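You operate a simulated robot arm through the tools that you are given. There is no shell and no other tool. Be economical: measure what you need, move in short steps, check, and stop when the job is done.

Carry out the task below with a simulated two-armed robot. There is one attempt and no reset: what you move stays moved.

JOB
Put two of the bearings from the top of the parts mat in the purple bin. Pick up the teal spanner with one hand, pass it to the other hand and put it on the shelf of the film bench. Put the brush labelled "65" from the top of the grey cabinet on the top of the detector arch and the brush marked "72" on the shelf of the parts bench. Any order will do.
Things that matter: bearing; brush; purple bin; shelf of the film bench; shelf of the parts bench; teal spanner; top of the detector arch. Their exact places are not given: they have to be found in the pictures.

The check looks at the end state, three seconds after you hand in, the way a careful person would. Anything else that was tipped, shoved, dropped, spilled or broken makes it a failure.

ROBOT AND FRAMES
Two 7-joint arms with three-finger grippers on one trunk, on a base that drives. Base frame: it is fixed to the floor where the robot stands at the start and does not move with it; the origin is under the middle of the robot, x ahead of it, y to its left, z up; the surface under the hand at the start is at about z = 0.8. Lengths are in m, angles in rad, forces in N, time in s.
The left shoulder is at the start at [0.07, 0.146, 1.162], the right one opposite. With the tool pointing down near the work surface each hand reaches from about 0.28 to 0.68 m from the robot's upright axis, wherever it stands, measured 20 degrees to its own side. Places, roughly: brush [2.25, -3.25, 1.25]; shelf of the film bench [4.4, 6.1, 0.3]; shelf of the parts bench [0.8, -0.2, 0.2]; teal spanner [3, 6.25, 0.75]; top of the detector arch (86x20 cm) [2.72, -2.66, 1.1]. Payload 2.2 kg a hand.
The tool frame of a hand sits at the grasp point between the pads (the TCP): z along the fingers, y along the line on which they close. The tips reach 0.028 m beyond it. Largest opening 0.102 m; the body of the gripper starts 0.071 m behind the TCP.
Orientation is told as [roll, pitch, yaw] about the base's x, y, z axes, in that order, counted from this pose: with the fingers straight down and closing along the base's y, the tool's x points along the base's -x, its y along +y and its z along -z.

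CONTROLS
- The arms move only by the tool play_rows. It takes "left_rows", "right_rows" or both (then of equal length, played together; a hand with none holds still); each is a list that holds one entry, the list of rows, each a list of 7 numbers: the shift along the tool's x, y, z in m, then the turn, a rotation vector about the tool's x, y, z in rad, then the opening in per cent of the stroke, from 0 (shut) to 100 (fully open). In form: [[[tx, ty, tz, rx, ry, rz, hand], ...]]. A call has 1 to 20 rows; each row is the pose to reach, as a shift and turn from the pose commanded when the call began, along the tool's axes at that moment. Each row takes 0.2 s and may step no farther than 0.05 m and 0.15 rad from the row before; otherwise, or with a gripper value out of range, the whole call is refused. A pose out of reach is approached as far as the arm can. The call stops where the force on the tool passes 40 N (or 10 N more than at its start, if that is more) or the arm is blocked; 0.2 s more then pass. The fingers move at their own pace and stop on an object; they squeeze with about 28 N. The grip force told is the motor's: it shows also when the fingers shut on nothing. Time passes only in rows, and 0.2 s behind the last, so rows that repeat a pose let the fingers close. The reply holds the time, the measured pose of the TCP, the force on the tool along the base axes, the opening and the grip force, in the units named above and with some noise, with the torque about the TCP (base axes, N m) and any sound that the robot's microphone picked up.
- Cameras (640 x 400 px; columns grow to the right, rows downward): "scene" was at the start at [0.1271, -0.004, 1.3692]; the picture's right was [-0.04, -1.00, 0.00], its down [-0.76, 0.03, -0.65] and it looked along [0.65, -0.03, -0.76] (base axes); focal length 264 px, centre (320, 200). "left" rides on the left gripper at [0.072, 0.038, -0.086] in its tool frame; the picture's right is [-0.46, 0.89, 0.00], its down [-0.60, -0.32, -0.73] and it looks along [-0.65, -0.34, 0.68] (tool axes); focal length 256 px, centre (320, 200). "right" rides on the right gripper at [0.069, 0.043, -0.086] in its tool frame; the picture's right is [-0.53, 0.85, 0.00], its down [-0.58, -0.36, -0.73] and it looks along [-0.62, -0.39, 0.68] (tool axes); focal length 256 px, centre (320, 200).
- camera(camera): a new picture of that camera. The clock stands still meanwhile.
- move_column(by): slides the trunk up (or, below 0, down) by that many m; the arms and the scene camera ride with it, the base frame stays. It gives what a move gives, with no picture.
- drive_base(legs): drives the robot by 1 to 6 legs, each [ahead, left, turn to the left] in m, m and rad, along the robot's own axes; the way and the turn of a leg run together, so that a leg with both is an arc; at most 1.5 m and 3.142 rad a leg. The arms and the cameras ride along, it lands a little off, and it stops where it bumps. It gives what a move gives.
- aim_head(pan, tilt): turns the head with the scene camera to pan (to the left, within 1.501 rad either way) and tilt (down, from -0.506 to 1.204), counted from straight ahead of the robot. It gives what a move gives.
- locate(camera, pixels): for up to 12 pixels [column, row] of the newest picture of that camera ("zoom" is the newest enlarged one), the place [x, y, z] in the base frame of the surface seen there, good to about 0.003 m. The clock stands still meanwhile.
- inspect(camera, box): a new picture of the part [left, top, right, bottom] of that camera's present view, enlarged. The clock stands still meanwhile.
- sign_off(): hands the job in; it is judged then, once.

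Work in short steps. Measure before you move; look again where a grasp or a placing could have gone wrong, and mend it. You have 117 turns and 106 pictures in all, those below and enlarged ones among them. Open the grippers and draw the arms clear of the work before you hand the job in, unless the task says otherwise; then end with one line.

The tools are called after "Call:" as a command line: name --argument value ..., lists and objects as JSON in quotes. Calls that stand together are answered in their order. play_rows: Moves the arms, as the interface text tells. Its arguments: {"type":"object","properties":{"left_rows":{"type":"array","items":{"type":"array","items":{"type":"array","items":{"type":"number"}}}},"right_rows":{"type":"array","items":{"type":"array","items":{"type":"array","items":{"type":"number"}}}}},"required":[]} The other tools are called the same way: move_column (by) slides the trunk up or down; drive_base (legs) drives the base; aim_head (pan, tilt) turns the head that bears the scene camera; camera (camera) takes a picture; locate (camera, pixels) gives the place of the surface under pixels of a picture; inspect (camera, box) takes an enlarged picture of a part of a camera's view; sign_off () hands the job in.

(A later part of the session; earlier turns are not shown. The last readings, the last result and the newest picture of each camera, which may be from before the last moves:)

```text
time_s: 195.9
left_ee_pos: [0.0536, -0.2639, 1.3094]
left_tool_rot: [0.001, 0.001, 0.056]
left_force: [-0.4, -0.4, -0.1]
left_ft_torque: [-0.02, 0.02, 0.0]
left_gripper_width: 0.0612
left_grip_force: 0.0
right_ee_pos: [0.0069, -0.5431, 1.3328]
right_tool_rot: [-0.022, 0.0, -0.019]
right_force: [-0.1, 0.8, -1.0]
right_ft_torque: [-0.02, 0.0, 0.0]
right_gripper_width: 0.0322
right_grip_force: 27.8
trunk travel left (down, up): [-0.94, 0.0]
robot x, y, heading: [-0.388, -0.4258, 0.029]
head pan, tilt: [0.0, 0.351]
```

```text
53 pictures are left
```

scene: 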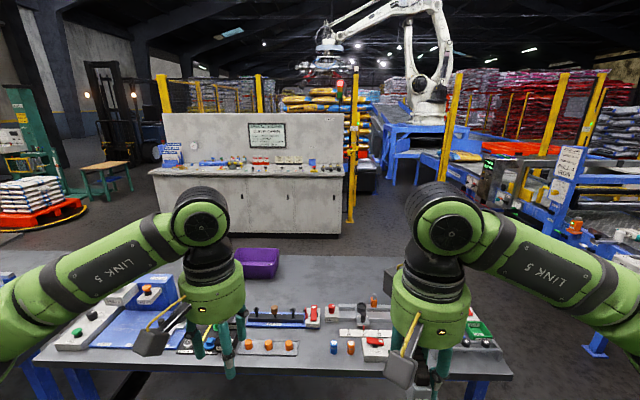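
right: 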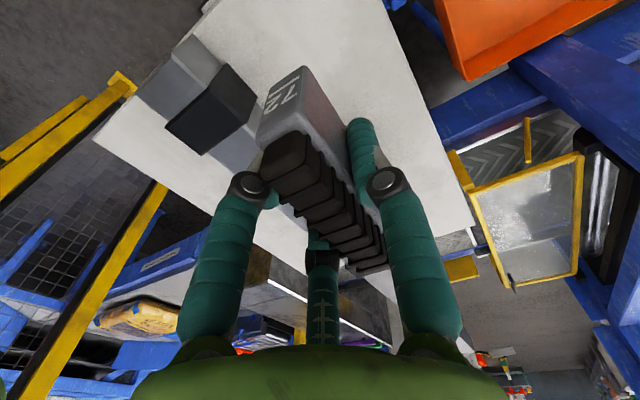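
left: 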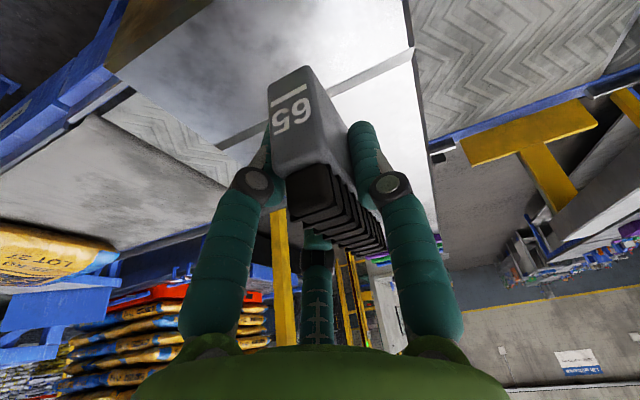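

I lower the trunk in two steps and look at the shelf opening.

Call:
move_column --by -0.4

Call:
move_column --by -0.4

Call:
camera --camera "scene"

```text
time_s: 199.7
left_ee_pos: [0.0551, -0.2638, 0.9086]
left_tool_rot: [0.0, 0.004, 0.056]
left_force: [0.7, 0.3, -0.5]
left_ft_torque: [-0.01, -0.02, 0.01]
left_gripper_width: 0.061
left_grip_force: 0.1
right_ee_pos: [0.0085, -0.5437, 0.9317]
right_tool_rot: [-0.022, 0.003, -0.02]
right_force: [-0.4, -0.1, -2.2]
right_ft_torque: [0.0, -0.01, 0.01]
right_gripper_width: 0.0321
right_grip_force: 28.2
trunk travel left (down, up): [-0.54, 0.4]
robot x, y, heading: [-0.3884, -0.4272, 0.03]
head pan, tilt: [0.0, 0.351]
```

```text
time_s: 203.6
left_ee_pos: [0.0557, -0.2631, 0.5086]
left_tool_rot: [0.001, 0.003, 0.056]
left_force: [0.3, -0.5, -0.7]
left_ft_torque: [0.03, -0.03, -0.02]
left_gripper_width: 0.0612
left_grip_force: 0.0
right_ee_pos: [0.0094, -0.5434, 0.5306]
right_tool_rot: [-0.021, 0.0, -0.019]
right_force: [-0.1, -0.7, -1.6]
right_ft_torque: [-0.04, -0.01, 0.03]
right_gripper_width: 0.0328
right_grip_force: 27.7
trunk travel left (down, up): [-0.14, 0.8]
robot x, y, heading: [-0.3864, -0.4281, 0.031]
head pan, tilt: [0.0, 0.351]
```

```text
52 pictures are left
```

scene: 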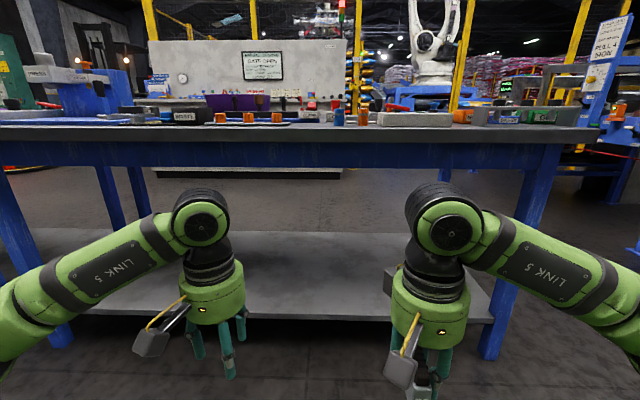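

I measure the apron's lower edge (440,167), the shelf (330,260 and front edge), and the tops of my wrist joints.

Call:
locate --camera "scene" --pixels '[[330, 164], [500, 164], [330, 275], [330, 310], [300, 240], [447, 190], [380, 250], [490, 322], [540, 160], [455, 300], [490, 250], [450, 150]]'

```text
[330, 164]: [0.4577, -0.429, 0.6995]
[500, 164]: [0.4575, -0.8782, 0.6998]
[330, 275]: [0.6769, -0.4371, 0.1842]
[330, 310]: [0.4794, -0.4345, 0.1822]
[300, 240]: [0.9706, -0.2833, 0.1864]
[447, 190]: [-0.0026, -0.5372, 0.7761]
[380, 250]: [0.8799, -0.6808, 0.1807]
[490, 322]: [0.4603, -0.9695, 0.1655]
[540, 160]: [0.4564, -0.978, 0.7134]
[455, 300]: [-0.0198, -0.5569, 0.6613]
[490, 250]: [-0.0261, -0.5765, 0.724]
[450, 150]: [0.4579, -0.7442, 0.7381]
```

Apron bottom is z 0.70, shelf z 0.183 from x 0.47 on; wrist tops are ~0.25 above TCP, so there is room. I lower the trunk the last 0.14, lower the right hand 0.10 and then approach.

Call:
move_column --by -0.14

Call:
play_rows --right_rows '[[[0, 0, 0.04, 0, 0, 0, 0], [0, 0, 0.08, 0, 0, 0, 0], [0, 0, 0.1, 0, 0, 0, 0], [0, 0, 0.1, 0, 0, 0, 0]]]'

Call:
drive_base --legs '[[0.37, 0, 0]]'

Call:
aim_head --pan -0.2 --tilt 0.5

Call:
camera --camera "scene"

```text
time_s: 205.2
left_ee_pos: [0.0545, -0.264, 0.3679]
left_tool_rot: [0.001, 0.003, 0.056]
left_force: [-0.2, -0.1, -0.3]
left_ft_torque: [-0.02, -0.01, -0.03]
left_gripper_width: 0.0612
left_grip_force: 0.1
right_ee_pos: [0.0087, -0.5432, 0.3899]
right_tool_rot: [-0.023, 0.0, -0.02]
right_force: [-0.8, 0.2, -1.5]
right_ft_torque: [-0.03, 0.02, 0.0]
right_gripper_width: 0.0324
right_grip_force: 27.9
trunk travel left (down, up): [0.0, 0.94]
robot x, y, heading: [-0.3853, -0.4273, 0.026]
head pan, tilt: [0.0, 0.351]
```

```text
time_s: 206.2
left_ee_pos: [0.0554, -0.263, 0.3687]
left_tool_rot: [0.0, 0.005, 0.055]
left_force: [0.4, -0.2, -0.8]
left_ft_torque: [0.01, -0.01, -0.01]
left_gripper_width: 0.061
left_grip_force: 0.1
right_ee_pos: [0.01, -0.5441, 0.2912]
right_tool_rot: [-0.022, 0.002, -0.019]
right_force: [-1.3, 0.3, -1.3]
right_ft_torque: [-0.01, -0.01, -0.02]
right_gripper_width: 0.0325
right_grip_force: 28.4
trunk travel left (down, up): [0.0, 0.94]
robot x, y, heading: [-0.3905, -0.4252, 0.031]
head pan, tilt: [0.0, 0.351]
```

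```text
time_s: 208.6
left_ee_pos: [0.4127, -0.2455, 0.3683]
left_tool_rot: [0.003, 0.004, 0.07]
left_force: [-0.4, 0.0, 0.0]
left_ft_torque: [0.0, -0.01, 0.0]
left_gripper_width: 0.0611
left_grip_force: 0.0
right_ee_pos: [0.3701, -0.5255, 0.2924]
right_tool_rot: [-0.023, 0.003, -0.007]
right_force: [0.0, 0.2, -1.0]
right_ft_torque: [0.02, 0.04, 0.0]
right_gripper_width: 0.0323
right_grip_force: 27.7
trunk travel left (down, up): [0.0, 0.94]
robot x, y, heading: [-0.0291, -0.4141, 0.042]
head pan, tilt: [0.0, 0.351]
```

```text
time_s: 209.3
left_ee_pos: [0.4108, -0.2445, 0.3683]
left_tool_rot: [-0.002, 0.004, 0.068]
left_force: [-0.4, 0.9, 0.1]
left_ft_torque: [0.0, 0.01, 0.04]
left_gripper_width: 0.0613
left_grip_force: 0.1
right_ee_pos: [0.3691, -0.5248, 0.2909]
right_tool_rot: [-0.022, 0.002, -0.008]
right_force: [-0.3, 0.1, -2.2]
right_ft_torque: [-0.02, 0.0, -0.02]
right_gripper_width: 0.0325
right_grip_force: 27.7
trunk travel left (down, up): [0.0, 0.94]
robot x, y, heading: [-0.0292, -0.4144, 0.048]
head pan, tilt: [-0.201, 0.499]
```

```text
51 pictures are left
```

scene: 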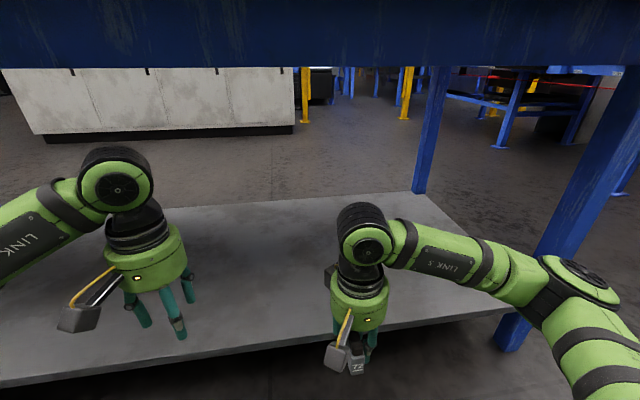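

Room is good. The right hand extends 0.20 m ahead over the shelf and lowers to TCP z≈0.235.

Call:
play_rows --right_rows '[[[-0.04, 0, 0, 0, 0, 0, 0], [-0.08, 0, 0, 0, 0, 0, 0], [-0.12, 0, 0, 0, 0, 0, 0], [-0.16, 0, 0, 0, 0, 0, 0], [-0.2, 0, 0, 0, 0, 0, 0], [-0.2, 0, 0.03, 0, 0, 0, 0], [-0.2, 0, 0.055, 0, 0, 0, 0], [-0.2, 0, 0.055, 0, 0, 0, 0]]]'

Call:
camera --camera "right"

Call:
inspect --camera "scene" --box '[260, 160, 460, 360]'

```text
time_s: 211.1
left_ee_pos: [0.4113, -0.2447, 0.3688]
left_tool_rot: [0.0, 0.004, 0.069]
left_force: [0.0, 0.6, 0.4]
left_ft_torque: [-0.03, 0.0, -0.01]
left_gripper_width: 0.0609
left_grip_force: 0.1
right_ee_pos: [0.5681, -0.5272, 0.2362]
right_tool_rot: [-0.021, 0.001, -0.007]
right_force: [-0.7, -0.3, -1.4]
right_ft_torque: [0.02, 0.02, 0.0]
right_gripper_width: 0.0321
right_grip_force: 28.1
trunk travel left (down, up): [0.0, 0.94]
robot x, y, heading: [-0.0333, -0.4138, 0.048]
head pan, tilt: [-0.201, 0.499]
```

```text
50 pictures are left
```

right: 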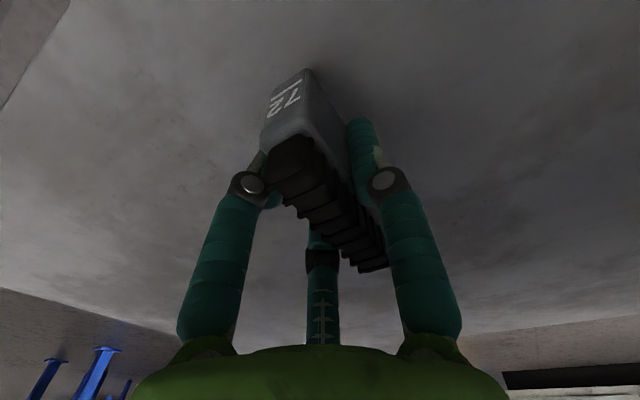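

```text
2.00 times, centred on (360, 260) of scene
```

zoom: 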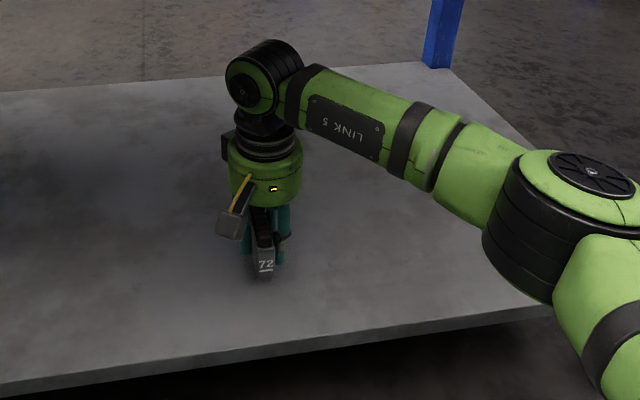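

Over the shelf. I lower the last 15 mm, open and rise.

Call:
play_rows --right_rows '[[[0, 0, 0.009, 0, 0, 0, 0], [0, 0, 0.0145, 0, 0, 0, 0], [0, 0, 0.0145, 0, 0, 0, 0], [0, 0, 0.0145, 0, 0, 0, 20], [0, 0, 0.0145, 0, 0, 0, 45], [0, 0, 0.0145, 0, 0, 0, 75], [0, 0, 0.0145, 0, 0, 0, 80], [0, 0, -0.02, 0, 0, 0, 80], [0, 0, -0.06, 0, 0, 0, 80], [0.03, 0, -0.09, 0, 0, 0, 80], [0.07, 0, -0.1, 0, 0, 0, 80], [0.11, 0, -0.1, 0, 0, 0, 80], [0.15, 0, -0.1, 0, 0, 0, 80], [0.19, 0, -0.1, 0, 0, 0, 80], [0.19, 0, -0.1, 0, 0, 0, 80]]]'

Call:
camera --camera "scene"

```text
time_s: 214.3
left_ee_pos: [0.4103, -0.2443, 0.3693]
left_tool_rot: [-0.001, 0.004, 0.068]
left_force: [0.6, -0.1, -0.3]
left_ft_torque: [0.0, 0.02, 0.01]
left_gripper_width: 0.0612
left_grip_force: 0.0
right_ee_pos: [0.3815, -0.5248, 0.3369]
right_tool_rot: [-0.023, 0.003, -0.009]
right_force: [0.3, 0.3, 0.6]
right_ft_torque: [-0.01, 0.02, 0.02]
right_gripper_width: 0.0816
right_grip_force: 0.1
trunk travel left (down, up): [0.0, 0.94]
robot x, y, heading: [-0.0293, -0.4151, 0.046]
head pan, tilt: [-0.201, 0.499]
```

```text
48 pictures are left
```

scene: 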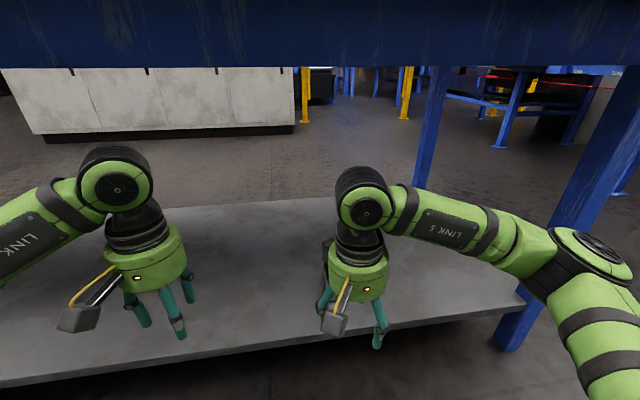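

The brush is hidden behind the hand; I back off 0.4 m and look.

Call:
drive_base --legs '[[-0.42, 0, 0]]'

Call:
move_column --by 0.4

Call:
camera --camera "scene"

```text
time_s: 216.9
left_ee_pos: [-0.0067, -0.2633, 0.3691]
left_tool_rot: [0.0, 0.003, 0.068]
left_force: [-0.4, -0.3, 0.3]
left_ft_torque: [-0.01, 0.0, 0.02]
left_gripper_width: 0.0609
left_grip_force: 0.1
right_ee_pos: [-0.0368, -0.543, 0.3364]
right_tool_rot: [-0.023, 0.002, -0.006]
right_force: [-0.1, 0.8, -0.7]
right_ft_torque: [0.0, 0.0, 0.01]
right_gripper_width: 0.0818
right_grip_force: 0.0
trunk travel left (down, up): [0.0, 0.94]
robot x, y, heading: [-0.4499, -0.4333, 0.048]
head pan, tilt: [-0.201, 0.499]
```

```text
time_s: 220.7
left_ee_pos: [-0.0077, -0.2639, 0.7676]
left_tool_rot: [0.0, 0.003, 0.068]
left_force: [0.3, 0.2, 0.4]
left_ft_torque: [0.0, -0.04, -0.01]
left_gripper_width: 0.0611
left_grip_force: 0.1
right_ee_pos: [-0.0366, -0.5418, 0.7365]
right_tool_rot: [-0.02, 0.001, -0.007]
right_force: [-0.2, 0.3, 0.0]
right_ft_torque: [0.0, -0.01, -0.02]
right_gripper_width: 0.0815
right_grip_force: 0.1
trunk travel left (down, up): [-0.4, 0.54]
robot x, y, heading: [-0.4494, -0.4316, 0.05]
head pan, tilt: [-0.201, 0.499]
```

```text
47 pictures are left
```

scene: 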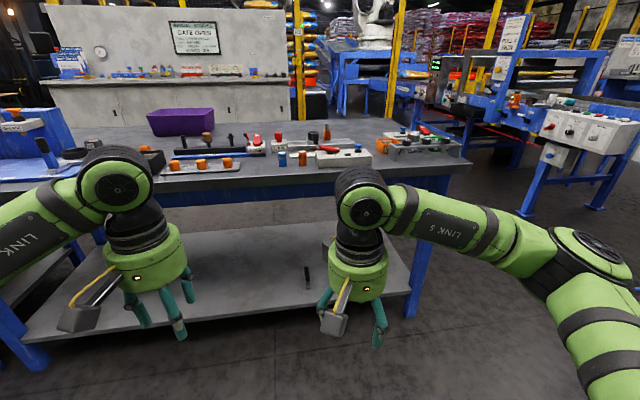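

"72" stands on the shelf at (308,275). Now the spanner: I raise the trunk, back off and turn to +y for a look.

Call:
move_column --by 0.4

Call:
drive_base --legs '[[-0.4, 0, 0], [0, 0, 1.521]]'

Call:
aim_head --pan -0.4 --tilt 0.25

Call:
camera --camera "scene"

```text
time_s: 224.5
left_ee_pos: [-0.0072, -0.2639, 1.1685]
left_tool_rot: [0.0, 0.003, 0.069]
left_force: [0.4, 0.0, 0.2]
left_ft_torque: [0.0, -0.01, -0.01]
left_gripper_width: 0.0613
left_grip_force: 0.0
right_ee_pos: [-0.0356, -0.5424, 1.138]
right_tool_rot: [-0.023, 0.001, -0.008]
right_force: [0.3, 0.4, 0.0]
right_ft_torque: [0.03, 0.03, -0.04]
right_gripper_width: 0.0815
right_grip_force: 0.1
trunk travel left (down, up): [-0.8, 0.14]
robot x, y, heading: [-0.4496, -0.433, 0.046]
head pan, tilt: [-0.201, 0.499]
```

```text
time_s: 230.7
left_ee_pos: [-0.9854, 0.0022, 1.1681]
left_tool_rot: [0.001, 0.005, 1.558]
left_force: [0.6, 0.9, 0.1]
left_ft_torque: [0.01, -0.03, 0.04]
left_gripper_width: 0.0612
left_grip_force: 0.0
right_ee_pos: [-0.7092, -0.0506, 1.137]
right_tool_rot: [-0.022, 0.002, 1.482]
right_force: [-1.1, 1.0, 0.2]
right_ft_torque: [0.02, 0.0, 0.0]
right_gripper_width: 0.0816
right_grip_force: 0.1
trunk travel left (down, up): [-0.8, 0.14]
robot x, y, heading: [-0.8531, -0.4473, 1.532]
head pan, tilt: [-0.201, 0.499]
```

```text
time_s: 231.4
left_ee_pos: [-0.9856, 0.0028, 1.1676]
left_tool_rot: [0.0, 0.003, 1.556]
left_force: [0.2, -0.5, 0.2]
left_ft_torque: [-0.01, 0.02, 0.01]
left_gripper_width: 0.0612
left_grip_force: 0.1
right_ee_pos: [-0.709, -0.0498, 1.1363]
right_tool_rot: [-0.023, 0.001, 1.482]
right_force: [-0.1, -0.1, 0.2]
right_ft_torque: [-0.02, -0.01, 0.01]
right_gripper_width: 0.0815
right_grip_force: 0.1
trunk travel left (down, up): [-0.8, 0.14]
robot x, y, heading: [-0.8567, -0.4503, 1.534]
head pan, tilt: [-0.4, 0.25]
```

```text
46 pictures are left
```

scene: 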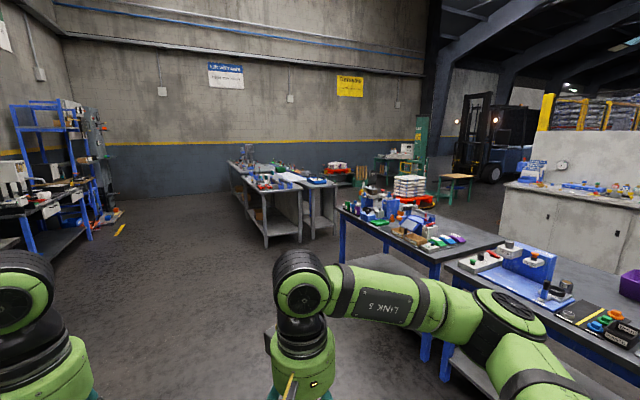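

I locate the candidates: wooden stool table (455,178), pallet stack (412,185), green stretch-film machine (420,140), cabinet (400,155), far benches.

Call:
locate --camera "scene" --pixels '[[455, 177], [411, 180], [421, 140], [392, 155], [310, 185], [268, 195], [330, 210], [345, 230], [300, 250], [410, 200], [490, 160], [370, 175]]'

Call:
inspect --camera "scene" --box '[220, 110, 500, 260]'

```text
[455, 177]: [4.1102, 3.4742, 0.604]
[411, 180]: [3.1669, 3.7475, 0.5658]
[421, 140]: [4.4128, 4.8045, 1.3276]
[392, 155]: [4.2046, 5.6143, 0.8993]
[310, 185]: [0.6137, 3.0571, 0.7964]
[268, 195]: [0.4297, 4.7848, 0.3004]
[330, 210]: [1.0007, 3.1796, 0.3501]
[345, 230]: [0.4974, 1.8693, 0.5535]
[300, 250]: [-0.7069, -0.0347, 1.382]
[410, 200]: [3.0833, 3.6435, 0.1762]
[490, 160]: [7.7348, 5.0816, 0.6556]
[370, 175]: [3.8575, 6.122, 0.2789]
```

```text
2.29 times, centred on (360, 185) of scene
```

zoom: 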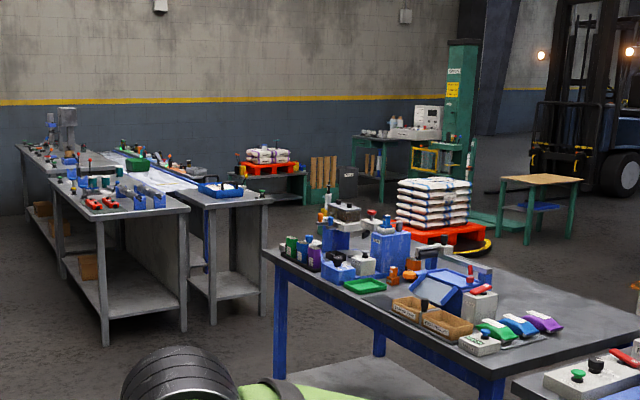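

The green film bench (grey printer) is near (4.2,5.6); a green cart with a red pallet is near (3,6.2). I drive to y≈2.45 in line with the gap between benches (y 1.9–3.0), raise the trunk and look.

Call:
drive_base --legs '[[1.5, 0, 0.03], [1.4, 0, 0], [0, 0, -1.571]]'

Call:
move_column --by 0.14

Call:
aim_head --pan 0 --tilt 0.45

Call:
camera --camera "scene"

```text
time_s: 249.4
left_ee_pos: [-0.4441, 2.6569, 1.1691]
left_tool_rot: [0.001, 0.005, 0.066]
left_force: [-0.2, 1.1, 0.0]
left_ft_torque: [0.0, -0.03, 0.0]
left_gripper_width: 0.0613
left_grip_force: 0.0
right_ee_pos: [-0.4742, 2.3778, 1.1356]
right_tool_rot: [-0.023, 0.001, -0.012]
right_force: [0.9, 0.3, -0.1]
right_ft_torque: [0.01, -0.01, -0.02]
right_gripper_width: 0.0818
right_grip_force: 0.1
trunk travel left (down, up): [-0.8, 0.14]
robot x, y, heading: [-0.8837, 2.4926, 0.039]
head pan, tilt: [-0.4, 0.25]
```

```text
time_s: 251.1
left_ee_pos: [-0.444, 2.6556, 1.3075]
left_tool_rot: [0.0, 0.003, 0.064]
left_force: [-0.7, 0.2, -0.3]
left_ft_torque: [0.0, -0.01, -0.01]
left_gripper_width: 0.0613
left_grip_force: 0.1
right_ee_pos: [-0.474, 2.3783, 1.2765]
right_tool_rot: [-0.022, 0.002, -0.011]
right_force: [0.1, 0.1, -0.2]
right_ft_torque: [0.0, 0.01, -0.03]
right_gripper_width: 0.0814
right_grip_force: 0.0
trunk travel left (down, up): [-0.94, 0.0]
robot x, y, heading: [-0.8878, 2.4871, 0.047]
head pan, tilt: [-0.4, 0.25]
```

```text
time_s: 251.9
left_ee_pos: [-0.4432, 2.6572, 1.3073]
left_tool_rot: [-0.001, 0.004, 0.063]
left_force: [0.0, 0.3, -0.5]
left_ft_torque: [0.02, 0.01, 0.0]
left_gripper_width: 0.0611
left_grip_force: 0.0
right_ee_pos: [-0.4748, 2.3773, 1.2772]
right_tool_rot: [-0.023, 0.002, -0.011]
right_force: [-0.3, 0.2, 0.1]
right_ft_torque: [0.04, -0.01, 0.0]
right_gripper_width: 0.0813
right_grip_force: 0.1
trunk travel left (down, up): [-0.94, 0.0]
robot x, y, heading: [-0.8842, 2.4891, 0.04]
head pan, tilt: [0.0, 0.45]
```

```text
44 pictures are left
```

scene: 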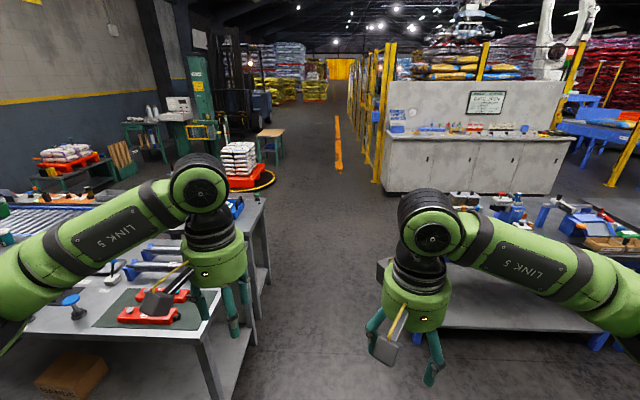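

The gap is visible between pixel columns 265 and 440. I measure its borders and the ground beyond.

Call:
locate --camera "scene" --pixels '[[258, 340], [268, 270], [212, 340], [262, 205], [455, 325], [380, 280], [272, 185], [165, 160], [75, 170], [310, 200], [240, 165], [450, 200]]'

Call:
inspect --camera "scene" --box '[0, 80, 300, 240]'

```text
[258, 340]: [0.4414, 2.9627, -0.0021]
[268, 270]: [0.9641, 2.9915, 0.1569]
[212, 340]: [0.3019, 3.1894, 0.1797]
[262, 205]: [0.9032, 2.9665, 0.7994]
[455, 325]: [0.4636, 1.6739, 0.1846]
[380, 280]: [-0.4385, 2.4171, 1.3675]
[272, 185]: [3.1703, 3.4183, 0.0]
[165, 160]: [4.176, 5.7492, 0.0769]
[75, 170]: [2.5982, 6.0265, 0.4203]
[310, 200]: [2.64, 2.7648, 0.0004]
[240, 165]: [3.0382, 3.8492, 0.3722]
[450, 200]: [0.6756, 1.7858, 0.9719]
```

```text
2.13 times, centred on (150, 160) of scene
```

zoom: 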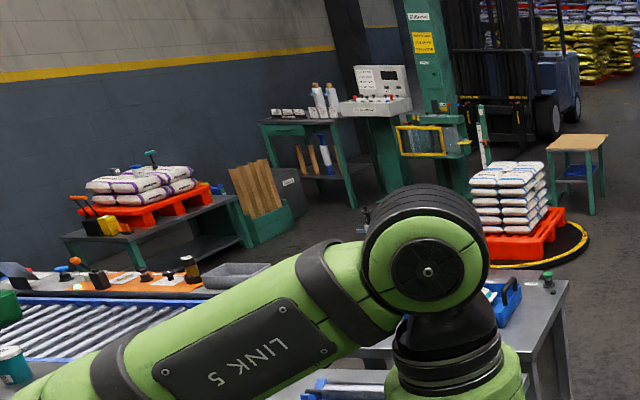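

Gap runs y≈1.9–2.95, centre 2.42. I pass through to x≈1.9 and turn left to face +y.

Call:
drive_base --legs '[[0, -0.07, -0.04], [1.4, 0, 0], [1.4, 0, 0], [0, 0, 1.571]]'

Call:
aim_head --pan -0.25 --tilt 0.3

Call:
camera --camera "scene"

```text
time_s: 269.9
left_ee_pos: [1.7076, 2.9008, 1.3085]
left_tool_rot: [0.001, 0.004, 1.653]
left_force: [-0.2, 0.3, -0.5]
left_ft_torque: [0.02, -0.02, 0.01]
left_gripper_width: 0.0614
left_grip_force: 0.1
right_ee_pos: [1.9866, 2.8768, 1.2766]
right_tool_rot: [-0.023, 0.002, 1.579]
right_force: [-0.2, 0.5, 0.5]
right_ft_torque: [-0.01, 0.02, 0.04]
right_gripper_width: 0.0816
right_grip_force: 0.0
trunk travel left (down, up): [-0.94, 0.0]
robot x, y, heading: [1.88, 2.4649, 1.632]
head pan, tilt: [0.0, 0.45]
```

```text
time_s: 270.7
left_ee_pos: [1.7067, 2.9011, 1.3085]
left_tool_rot: [0.0, 0.003, 1.653]
left_force: [0.9, -0.1, 0.4]
left_ft_torque: [0.0, 0.0, 0.0]
left_gripper_width: 0.0609
left_grip_force: 0.0
right_ee_pos: [1.9865, 2.8766, 1.2773]
right_tool_rot: [-0.022, 0.003, 1.579]
right_force: [0.2, -0.3, 0.1]
right_ft_torque: [-0.02, 0.01, 0.0]
right_gripper_width: 0.0813
right_grip_force: 0.0
trunk travel left (down, up): [-0.94, 0.0]
robot x, y, heading: [1.8814, 2.4635, 1.631]
head pan, tilt: [-0.25, 0.3]
```

```text
42 pictures are left
```

scene: 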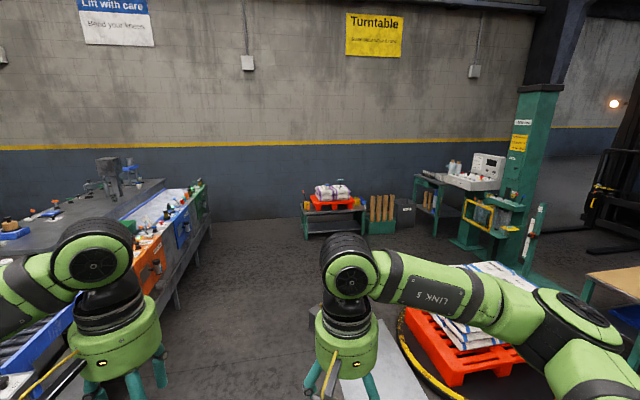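

I measure the lane ahead: left bench edge (208,225), ramp plate (385,360), cart (335,215) and film bench (460,190).

Call:
locate --camera "scene" --pixels '[[208, 230], [180, 300], [345, 385], [405, 345], [330, 212], [335, 235], [440, 235], [465, 185], [425, 215], [385, 235], [405, 215], [300, 240]]'

Call:
inspect --camera "scene" --box '[290, 140, 550, 280]'

```text
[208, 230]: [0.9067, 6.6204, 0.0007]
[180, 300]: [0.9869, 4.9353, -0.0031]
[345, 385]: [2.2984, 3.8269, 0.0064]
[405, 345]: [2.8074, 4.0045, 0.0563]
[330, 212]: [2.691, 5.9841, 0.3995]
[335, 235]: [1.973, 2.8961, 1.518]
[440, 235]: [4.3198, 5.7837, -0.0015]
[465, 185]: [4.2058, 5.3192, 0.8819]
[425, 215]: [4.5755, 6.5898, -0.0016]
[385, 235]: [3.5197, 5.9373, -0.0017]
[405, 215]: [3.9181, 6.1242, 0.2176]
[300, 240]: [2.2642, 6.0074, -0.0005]
```

```text
2.46 times, centred on (420, 210) of scene
```

zoom: 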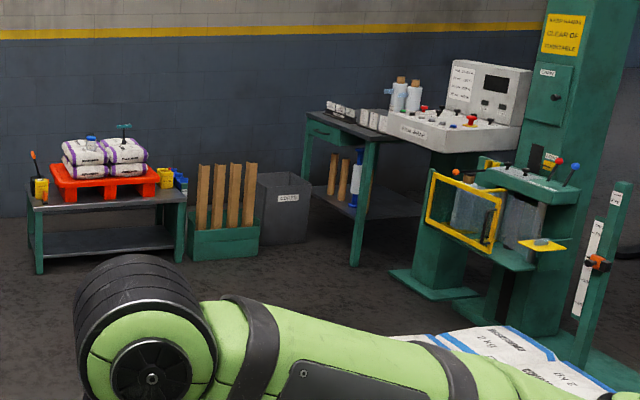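

The spanner seems to lie on the bags on the low cart (x 2.3–3.2, y≈6). I go along x≈1.75 to y≈5.2 and then strafe right to x≈2.8.

Call:
drive_base --legs '[[0, 0.1, -0.06], [1.4, 0, 0], [1.35, 0, 0], [0, -1.05, 0]]'

Call:
aim_head --pan 0 --tilt 0.6

Call:
camera --camera "scene"

```text
time_s: 289.7
left_ee_pos: [2.7003, 5.6403, 1.3091]
left_tool_rot: [0.0, 0.004, 1.568]
left_force: [-0.5, 0.4, -0.2]
left_ft_torque: [0.01, 0.02, -0.01]
left_gripper_width: 0.0611
left_grip_force: 0.0
right_ee_pos: [2.9785, 5.5895, 1.2771]
right_tool_rot: [-0.022, 0.002, 1.491]
right_force: [0.4, 0.3, -0.6]
right_ft_torque: [0.01, -0.01, 0.03]
right_gripper_width: 0.0816
right_grip_force: 0.1
trunk travel left (down, up): [-0.94, 0.0]
robot x, y, heading: [2.8419, 5.1845, 1.542]
head pan, tilt: [-0.25, 0.3]
```

```text
time_s: 290.5
left_ee_pos: [2.7028, 5.639, 1.3094]
left_tool_rot: [0.0, 0.003, 1.568]
left_force: [-0.2, 0.3, -1.0]
left_ft_torque: [0.02, 0.03, 0.0]
left_gripper_width: 0.0615
left_grip_force: 0.0
right_ee_pos: [2.9796, 5.5898, 1.2772]
right_tool_rot: [-0.023, 0.002, 1.492]
right_force: [1.1, -0.2, 0.5]
right_ft_torque: [-0.04, -0.01, -0.03]
right_gripper_width: 0.0816
right_grip_force: 0.1
trunk travel left (down, up): [-0.94, 0.0]
robot x, y, heading: [2.8441, 5.1878, 1.538]
head pan, tilt: [0.0, 0.6]
```

```text
40 pictures are left
```

scene: 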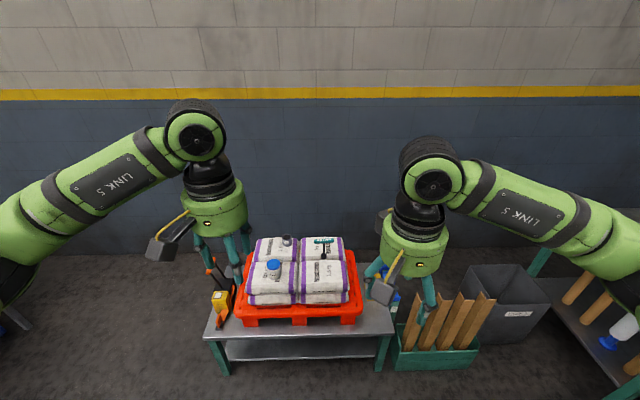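

The stack of bags is seen at (300,265) with a teal object at (323,242). I enlarge it and locate it.

Call:
inspect --camera "scene" --box '[235, 225, 365, 325]'

Call:
locate --camera "scene" --pixels '[[323, 240], [324, 256], [273, 265], [287, 240], [335, 270], [340, 250], [300, 245], [350, 290], [245, 290], [220, 300], [300, 325], [240, 318]]'

```text
4.00 times, centred on (300, 275) of scene
```

zoom: 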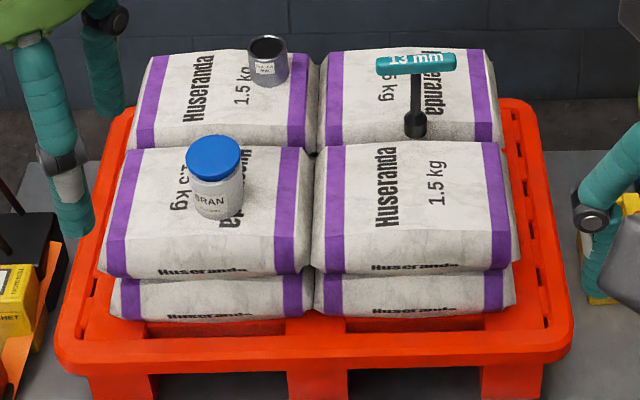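

```text
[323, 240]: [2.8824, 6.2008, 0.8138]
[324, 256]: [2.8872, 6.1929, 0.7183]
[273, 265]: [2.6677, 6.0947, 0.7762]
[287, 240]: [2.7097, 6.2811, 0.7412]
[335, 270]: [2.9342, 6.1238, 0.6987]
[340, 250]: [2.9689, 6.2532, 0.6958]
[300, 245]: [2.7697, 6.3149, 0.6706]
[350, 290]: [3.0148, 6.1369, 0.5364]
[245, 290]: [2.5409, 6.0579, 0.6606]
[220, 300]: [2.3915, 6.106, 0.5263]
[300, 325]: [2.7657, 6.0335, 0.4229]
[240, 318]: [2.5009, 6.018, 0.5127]
```

The spanner is a T-handle "13 mm" standing on the bags: handle along x at z≈0.81, shaft at (2.886, 6.195). I lower the trunk and turn the right hand by 90° so that it closes across the handle.

Call:
move_column --by -0.2

Call:
play_rows --right_rows '[[[0, 0, 0, 0, 0, -0.145, 80], [0, 0, 0, 0, 0, -0.29, 80], [0, 0, 0, 0, 0, -0.435, 80], [0, 0, 0, 0, 0, -0.58, 80], [0, 0, 0, 0, 0, -0.725, 80], [0, 0, 0, 0, 0, -0.87, 80], [0, 0, 0, 0, 0, -1.015, 80], [0, 0, 0, 0, 0, -1.16, 80], [0, 0, 0, 0, 0, -1.305, 80], [0, 0, 0, 0, 0, -1.45, 80], [0, 0, 0, 0, 0, -1.58, 80], [0, 0, 0, 0, 0, -1.58, 80]]]'

Call:
camera --camera "scene"

```text
time_s: 292.7
left_ee_pos: [2.7029, 5.6399, 1.1079]
left_tool_rot: [-0.001, 0.001, 1.568]
left_force: [0.3, -0.1, -0.6]
left_ft_torque: [0.0, 0.04, 0.0]
left_gripper_width: 0.0613
left_grip_force: 0.0
right_ee_pos: [2.9785, 5.59, 1.0768]
right_tool_rot: [-0.024, 0.001, 1.491]
right_force: [0.2, 0.1, 0.4]
right_ft_torque: [0.0, 0.0, 0.03]
right_gripper_width: 0.0816
right_grip_force: 0.0
trunk travel left (down, up): [-0.74, 0.2]
robot x, y, heading: [2.8369, 5.189, 1.55]
head pan, tilt: [0.0, 0.6]
```

```text
time_s: 295.3
left_ee_pos: [2.7004, 5.6387, 1.1082]
left_tool_rot: [-0.001, 0.001, 1.569]
left_force: [0.9, 0.0, -0.3]
left_ft_torque: [0.02, -0.05, -0.02]
left_gripper_width: 0.0613
left_grip_force: 0.1
right_ee_pos: [2.9545, 5.5832, 1.0576]
right_tool_rot: [-0.065, 0.016, 2.868]
right_force: [-0.5, -0.4, 0.8]
right_ft_torque: [-0.01, -0.02, 0.01]
right_gripper_width: 0.0813
right_grip_force: 0.1
right hand out of reach, approached as far as the arm can: row 9, 10, 11, 12
trunk travel left (down, up): [-0.74, 0.2]
robot x, y, heading: [2.8424, 5.1851, 1.545]
head pan, tilt: [0.0, 0.6]
```

```text
38 pictures are left
```

scene: 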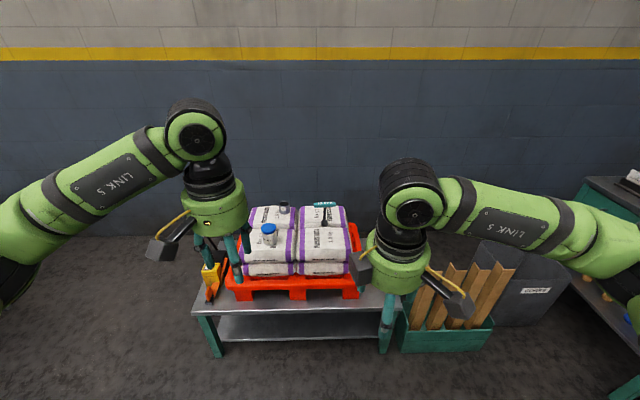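

The right hand got to yaw 2.87 (joint limit), 0.27 short. I make it up by turning the robot 0.27 left, placing it so that the spanner is 0.62 ahead and 0.12 to the right.

Call:
drive_base --legs '[[0, 0, 0.27], [0.345, -0.166, 0]]'

Call:
aim_head --pan -0.1 --tilt 0.75

Call:
inspect --camera "scene" --box '[240, 100, 440, 240]'

Call:
camera --camera "right"

```text
time_s: 298.6
left_ee_pos: [2.6682, 5.961, 1.1083]
left_tool_rot: [-0.001, 0.002, 1.837]
left_force: [0.0, -0.4, 0.7]
left_ft_torque: [0.0, 0.02, 0.02]
left_gripper_width: 0.0613
left_grip_force: 0.1
right_ee_pos: [2.9261, 5.9744, 1.0584]
right_tool_rot: [-0.065, 0.013, 3.136]
right_force: [0.0, -0.8, 0.1]
right_ft_torque: [0.04, 0.0, 0.0]
right_gripper_width: 0.0817
right_grip_force: 0.0
trunk travel left (down, up): [-0.74, 0.2]
robot x, y, heading: [2.9203, 5.5604, 1.812]
head pan, tilt: [0.0, 0.6]
```

```text
time_s: 299.3
left_ee_pos: [2.6673, 5.9623, 1.1076]
left_tool_rot: [0.0, 0.003, 1.836]
left_force: [0.0, 0.0, -1.0]
left_ft_torque: [-0.04, -0.02, 0.01]
left_gripper_width: 0.0612
left_grip_force: 0.0
right_ee_pos: [2.9278, 5.9748, 1.0578]
right_tool_rot: [-0.064, 0.015, 3.137]
right_force: [-0.6, 0.4, -0.2]
right_ft_torque: [0.0, -0.01, 0.0]
right_gripper_width: 0.0815
right_grip_force: 0.1
trunk travel left (down, up): [-0.74, 0.2]
robot x, y, heading: [2.9175, 5.5617, 1.81]
head pan, tilt: [-0.099, 0.75]
```

```text
2.86 times, centred on (340, 170) of scene
```

zoom: 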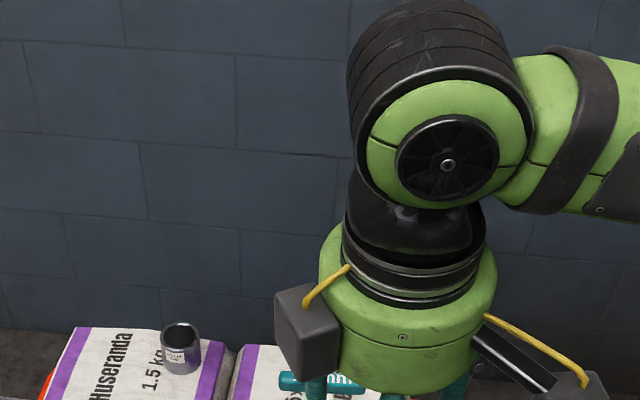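

```text
36 pictures are left
```

right: 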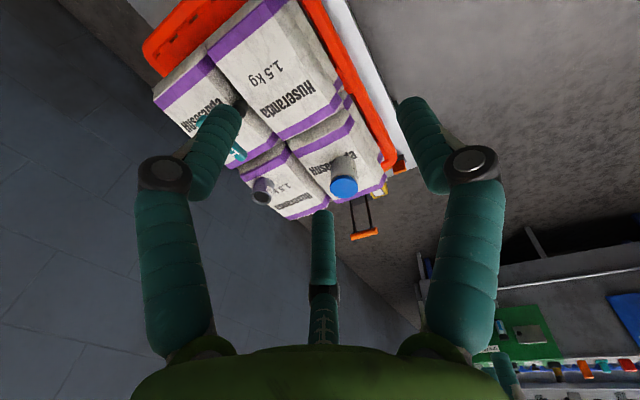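

The spanner is partly hidden in these views; I check with the left hand's camera.

Call:
camera --camera "left"

```text
35 pictures are left
```

left: 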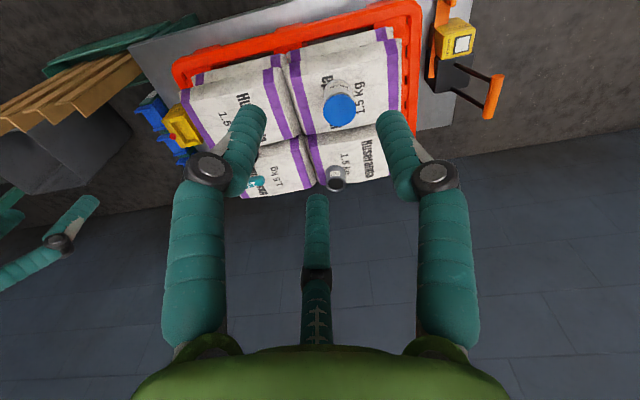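

I move the right hand nearer (to about (2.885, 6.08, 0.98)) to see the handle with its own camera.

Call:
play_rows --right_rows '[[[-0.014, -0.035, 0.02, 0, 0, 0, 80], [-0.028, -0.07, 0.04, 0, 0, 0, 80], [-0.042, -0.105, 0.06, 0, 0, 0, 80], [-0.042, -0.105, 0.075, 0, 0, 0, 80]]]'

Call:
camera --camera "right"

```text
time_s: 300.3
left_ee_pos: [2.6679, 5.9611, 1.1081]
left_tool_rot: [0.0, 0.003, 1.837]
left_force: [0.3, -0.5, 0.0]
left_ft_torque: [-0.02, -0.01, 0.01]
left_gripper_width: 0.0611
left_grip_force: 0.1
right_ee_pos: [2.9268, 5.9758, 1.0583]
right_tool_rot: [-0.067, 0.014, 3.138]
right_force: [-0.6, 0.0, -1.0]
right_ft_torque: [-0.02, 0.0, -0.03]
right_gripper_width: 0.0816
right_grip_force: 0.1
right hand out of reach, approached as far as the arm can: row 1, 2, 3, 4
trunk travel left (down, up): [-0.74, 0.2]
robot x, y, heading: [2.9206, 5.5628, 1.81]
head pan, tilt: [-0.099, 0.75]
```

```text
34 pictures are left
```

right: 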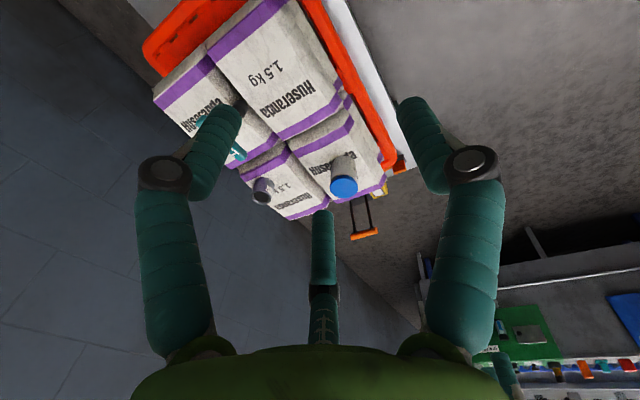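

The wrist limit blocks moves at this yaw. Better plan: the right hand takes the round shaft (natural yaw, tilted forward), and the left hand later takes the handle from above. I turn the right wrist back.

Call:
play_rows --right_rows '[[[0, 0, 0, 0, 0, 0.145, 60], [0, 0, 0, 0, 0, 0.29, 60], [0, 0, 0, 0, 0, 0.435, 60], [0, 0, 0, 0, 0, 0.58, 60], [0, 0, 0, 0, 0, 0.725, 60], [0, 0, 0, 0, 0, 0.87, 60], [0, 0, 0, 0, 0, 1.015, 60], [0, 0, 0, 0, 0, 1.16, 60], [0, 0, 0, 0, 0, 1.3, 60], [0, 0, 0, 0, 0, 1.3, 60]]]'

Call:
camera --camera "right"

```text
time_s: 302.5
left_ee_pos: [2.6687, 5.9612, 1.1084]
left_tool_rot: [-0.001, 0.004, 1.837]
left_force: [0.8, 0.1, 0.3]
left_ft_torque: [0.01, 0.01, -0.02]
left_gripper_width: 0.061
left_grip_force: 0.1
right_ee_pos: [2.9318, 5.9727, 1.0553]
right_tool_rot: [-0.03, -0.059, 1.837]
right_force: [0.0, 0.7, -1.1]
right_ft_torque: [-0.03, -0.01, 0.0]
right_gripper_width: 0.0611
right_grip_force: 0.0
trunk travel left (down, up): [-0.74, 0.2]
robot x, y, heading: [2.9212, 5.5576, 1.815]
head pan, tilt: [-0.099, 0.75]
```

```text
33 pictures are left
```

right: 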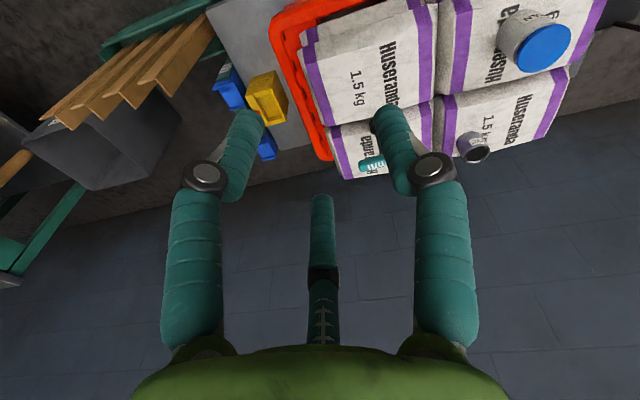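

Now the right hand tilts forward by 0.85 and goes to (2.911, 6.106, 0.90), behind and above the spanner shaft.

Call:
play_rows --right_rows '[[[-0.018, -0.002, 0.023, 0, -0.125, 0, 60], [-0.036, -0.004, 0.046, 0, -0.25, 0, 60], [-0.053, -0.006, 0.07, 0, -0.375, 0, 60], [-0.071, -0.008, 0.093, 0, -0.5, 0, 60], [-0.089, -0.01, 0.116, 0, -0.625, 0, 60], [-0.107, -0.012, 0.14, 0, -0.75, 0, 60], [-0.1245, -0.0147, 0.1627, 0, -0.85, 0, 60], [-0.1245, -0.0147, 0.1627, 0, -0.85, 0, 60]]]'

Call:
camera --camera "right"

Call:
camera --camera "scene"

```text
time_s: 304.3
left_ee_pos: [2.6698, 5.9608, 1.1091]
left_tool_rot: [0.002, 0.001, 1.837]
left_force: [0.8, 0.4, 0.6]
left_ft_torque: [0.04, 0.1, 0.01]
left_gripper_width: 0.0612
left_grip_force: 0.0
right_ee_pos: [2.9148, 6.1038, 0.9042]
right_tool_rot: [-0.045, -0.912, 1.874]
right_force: [0.7, -0.7, 0.2]
right_ft_torque: [-0.01, 0.02, 0.04]
right_gripper_width: 0.0613
right_grip_force: 0.1
trunk travel left (down, up): [-0.74, 0.2]
robot x, y, heading: [2.9209, 5.563, 1.813]
head pan, tilt: [-0.099, 0.75]
```

```text
32 pictures are left
```

right: 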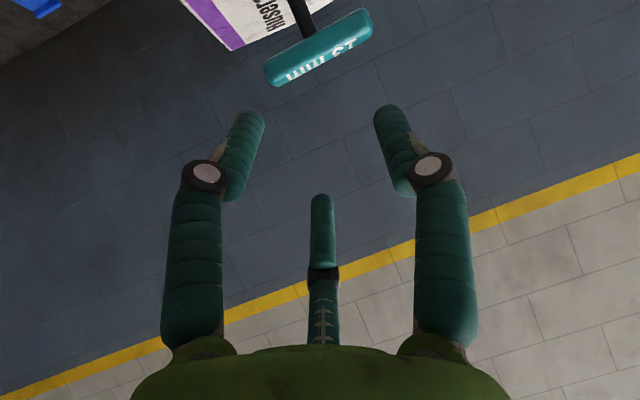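

```text
31 pictures are left
```

scene: 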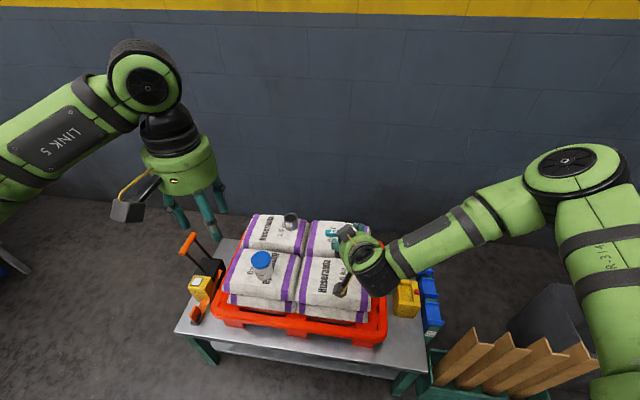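

The handle is seen well in the right camera (268–370, 15–80). I measure its ends and the shaft.

Call:
locate --camera "right" --pixels '[[275, 70], [365, 22], [318, 48], [305, 18], [298, 5], [310, 30]]'

```text
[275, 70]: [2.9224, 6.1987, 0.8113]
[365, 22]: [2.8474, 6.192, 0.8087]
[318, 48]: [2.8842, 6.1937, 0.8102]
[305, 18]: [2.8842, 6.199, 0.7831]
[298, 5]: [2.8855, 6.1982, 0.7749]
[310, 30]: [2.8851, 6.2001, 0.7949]
```

Handle spans x 2.846–2.924 at z 0.81; shaft axis ≈ (2.885, 6.204). I lower to z 0.75 at 9 cm behind the shaft, fingers at 40 %, and look.

Call:
play_rows --right_rows '[[[0.028, -0.0016, 0.026, 0, 0, 0, 40], [0.056, -0.0033, 0.053, 0, 0, 0, 40], [0.084, -0.005, 0.079, 0, 0, 0, 40], [0.1129, -0.0066, 0.1057, 0, 0, 0, 40], [0.1129, -0.0066, 0.1057, 0, 0, 0, 40]]]'

Call:
camera --camera "right"

```text
time_s: 305.5
left_ee_pos: [2.6686, 5.9609, 1.109]
left_tool_rot: [0.003, 0.001, 1.835]
left_force: [0.9, -0.3, -0.8]
left_ft_torque: [0.02, 0.02, -0.02]
left_gripper_width: 0.0611
left_grip_force: 0.0
right_ee_pos: [2.8762, 6.1308, 0.7696]
right_tool_rot: [-0.077, -0.884, 1.872]
right_force: [-0.8, 0.4, 1.0]
right_ft_torque: [0.02, -0.03, 0.02]
right_gripper_width: 0.0406
right_grip_force: 0.0
right hand out of reach, approached as far as the arm can: row 1, 2, 3, 4, 5
trunk travel left (down, up): [-0.74, 0.2]
robot x, y, heading: [2.92, 5.5625, 1.806]
head pan, tilt: [-0.099, 0.75]
```

```text
30 pictures are left
```

right: 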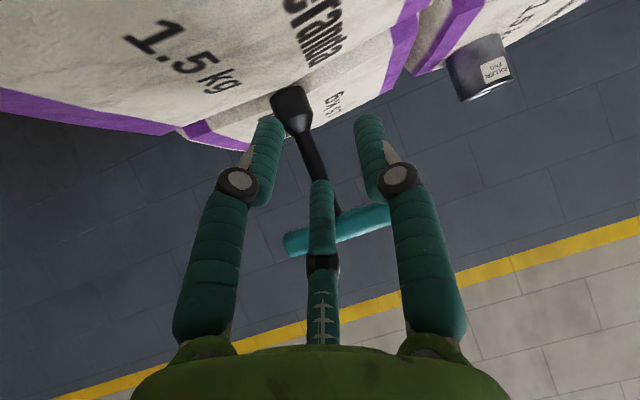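

The tilted hand runs out of reach this low; the shoulder is too high. I raise the hand again and lower the trunk 0.15 m.

Call:
play_rows --right_rows '[[[-0.02, 0.004, -0.035, 0, -0.01, 0, 40], [-0.045, 0.002, -0.07, 0, -0.02, 0, 40], [-0.075, -0.005, -0.1, 0, -0.03, 0, 40], [-0.1, -0.01, -0.12, 0, -0.03, 0, 40], [-0.1, -0.01, -0.12, 0, -0.03, 0, 40]]]'

Call:
move_column --by -0.15

```text
time_s: 306.7
left_ee_pos: [2.6681, 5.9617, 1.1083]
left_tool_rot: [0.0, 0.004, 1.836]
left_force: [0.0, 0.8, -0.5]
left_ft_torque: [0.0, 0.0, 0.01]
left_gripper_width: 0.0612
left_grip_force: 0.0
right_ee_pos: [2.8875, 6.1012, 0.9242]
right_tool_rot: [-0.054, -0.937, 1.881]
right_force: [-0.2, -0.2, 0.5]
right_ft_torque: [-0.01, 0.0, -0.04]
right_gripper_width: 0.0407
right_grip_force: 0.0
right hand out of reach, approached as far as the arm can: row 1
trunk travel left (down, up): [-0.74, 0.2]
robot x, y, heading: [2.9174, 5.5599, 1.813]
head pan, tilt: [-0.099, 0.75]
```

```text
time_s: 308.5
left_ee_pos: [2.6688, 5.9613, 0.9581]
left_tool_rot: [0.0, 0.003, 1.836]
left_force: [0.1, 0.2, -0.6]
left_ft_torque: [0.01, 0.0, -0.04]
left_gripper_width: 0.061
left_grip_force: 0.1
right_ee_pos: [2.8872, 6.1017, 0.7728]
right_tool_rot: [-0.052, -0.939, 1.877]
right_force: [0.0, 0.5, -0.2]
right_ft_torque: [0.01, 0.0, 0.02]
right_gripper_width: 0.041
right_grip_force: 0.1
trunk travel left (down, up): [-0.59, 0.35]
robot x, y, heading: [2.9182, 5.5648, 1.814]
head pan, tilt: [-0.099, 0.75]
```

Now the hand is at (2.887,6.102,0.773). I align sideways (−0.034) and to z 0.75, then check the picture before pushing forward.

Call:
play_rows --right_rows '[[[0.009, -0.017, 0.007, 0, 0, 0, 40], [0.0186, -0.034, 0.0136, 0, 0, 0, 40], [0.0186, -0.034, 0.0136, 0, 0, 0, 40]]]'

Call:
camera --camera "right"

```text
time_s: 309.3
left_ee_pos: [2.6687, 5.9609, 0.9579]
left_tool_rot: [0.001, 0.003, 1.835]
left_force: [0.0, 0.0, -0.1]
left_ft_torque: [-0.01, -0.01, -0.01]
left_gripper_width: 0.0612
left_grip_force: 0.1
right_ee_pos: [2.9206, 6.1121, 0.7544]
right_tool_rot: [-0.059, -0.935, 1.877]
right_force: [0.7, -0.1, 0.1]
right_ft_torque: [0.01, 0.02, 0.03]
right_gripper_width: 0.041
right_grip_force: 0.0
trunk travel left (down, up): [-0.59, 0.35]
robot x, y, heading: [2.9165, 5.5592, 1.811]
head pan, tilt: [-0.099, 0.75]
```

```text
29 pictures are left
```

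right: 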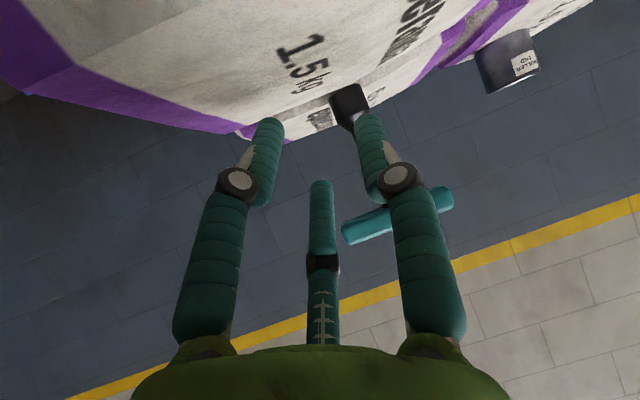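

I re-measure the shaft from here: socket (350,100), handle ends (350,233), (447,197).

Call:
locate --camera "right" --pixels '[[350, 102], [345, 92], [352, 118], [350, 232], [447, 200], [372, 218]]'

```text
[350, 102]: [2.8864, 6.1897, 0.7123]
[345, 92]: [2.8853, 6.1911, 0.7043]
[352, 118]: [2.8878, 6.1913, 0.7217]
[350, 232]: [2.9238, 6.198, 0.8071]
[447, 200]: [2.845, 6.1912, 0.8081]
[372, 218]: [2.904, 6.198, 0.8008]
```

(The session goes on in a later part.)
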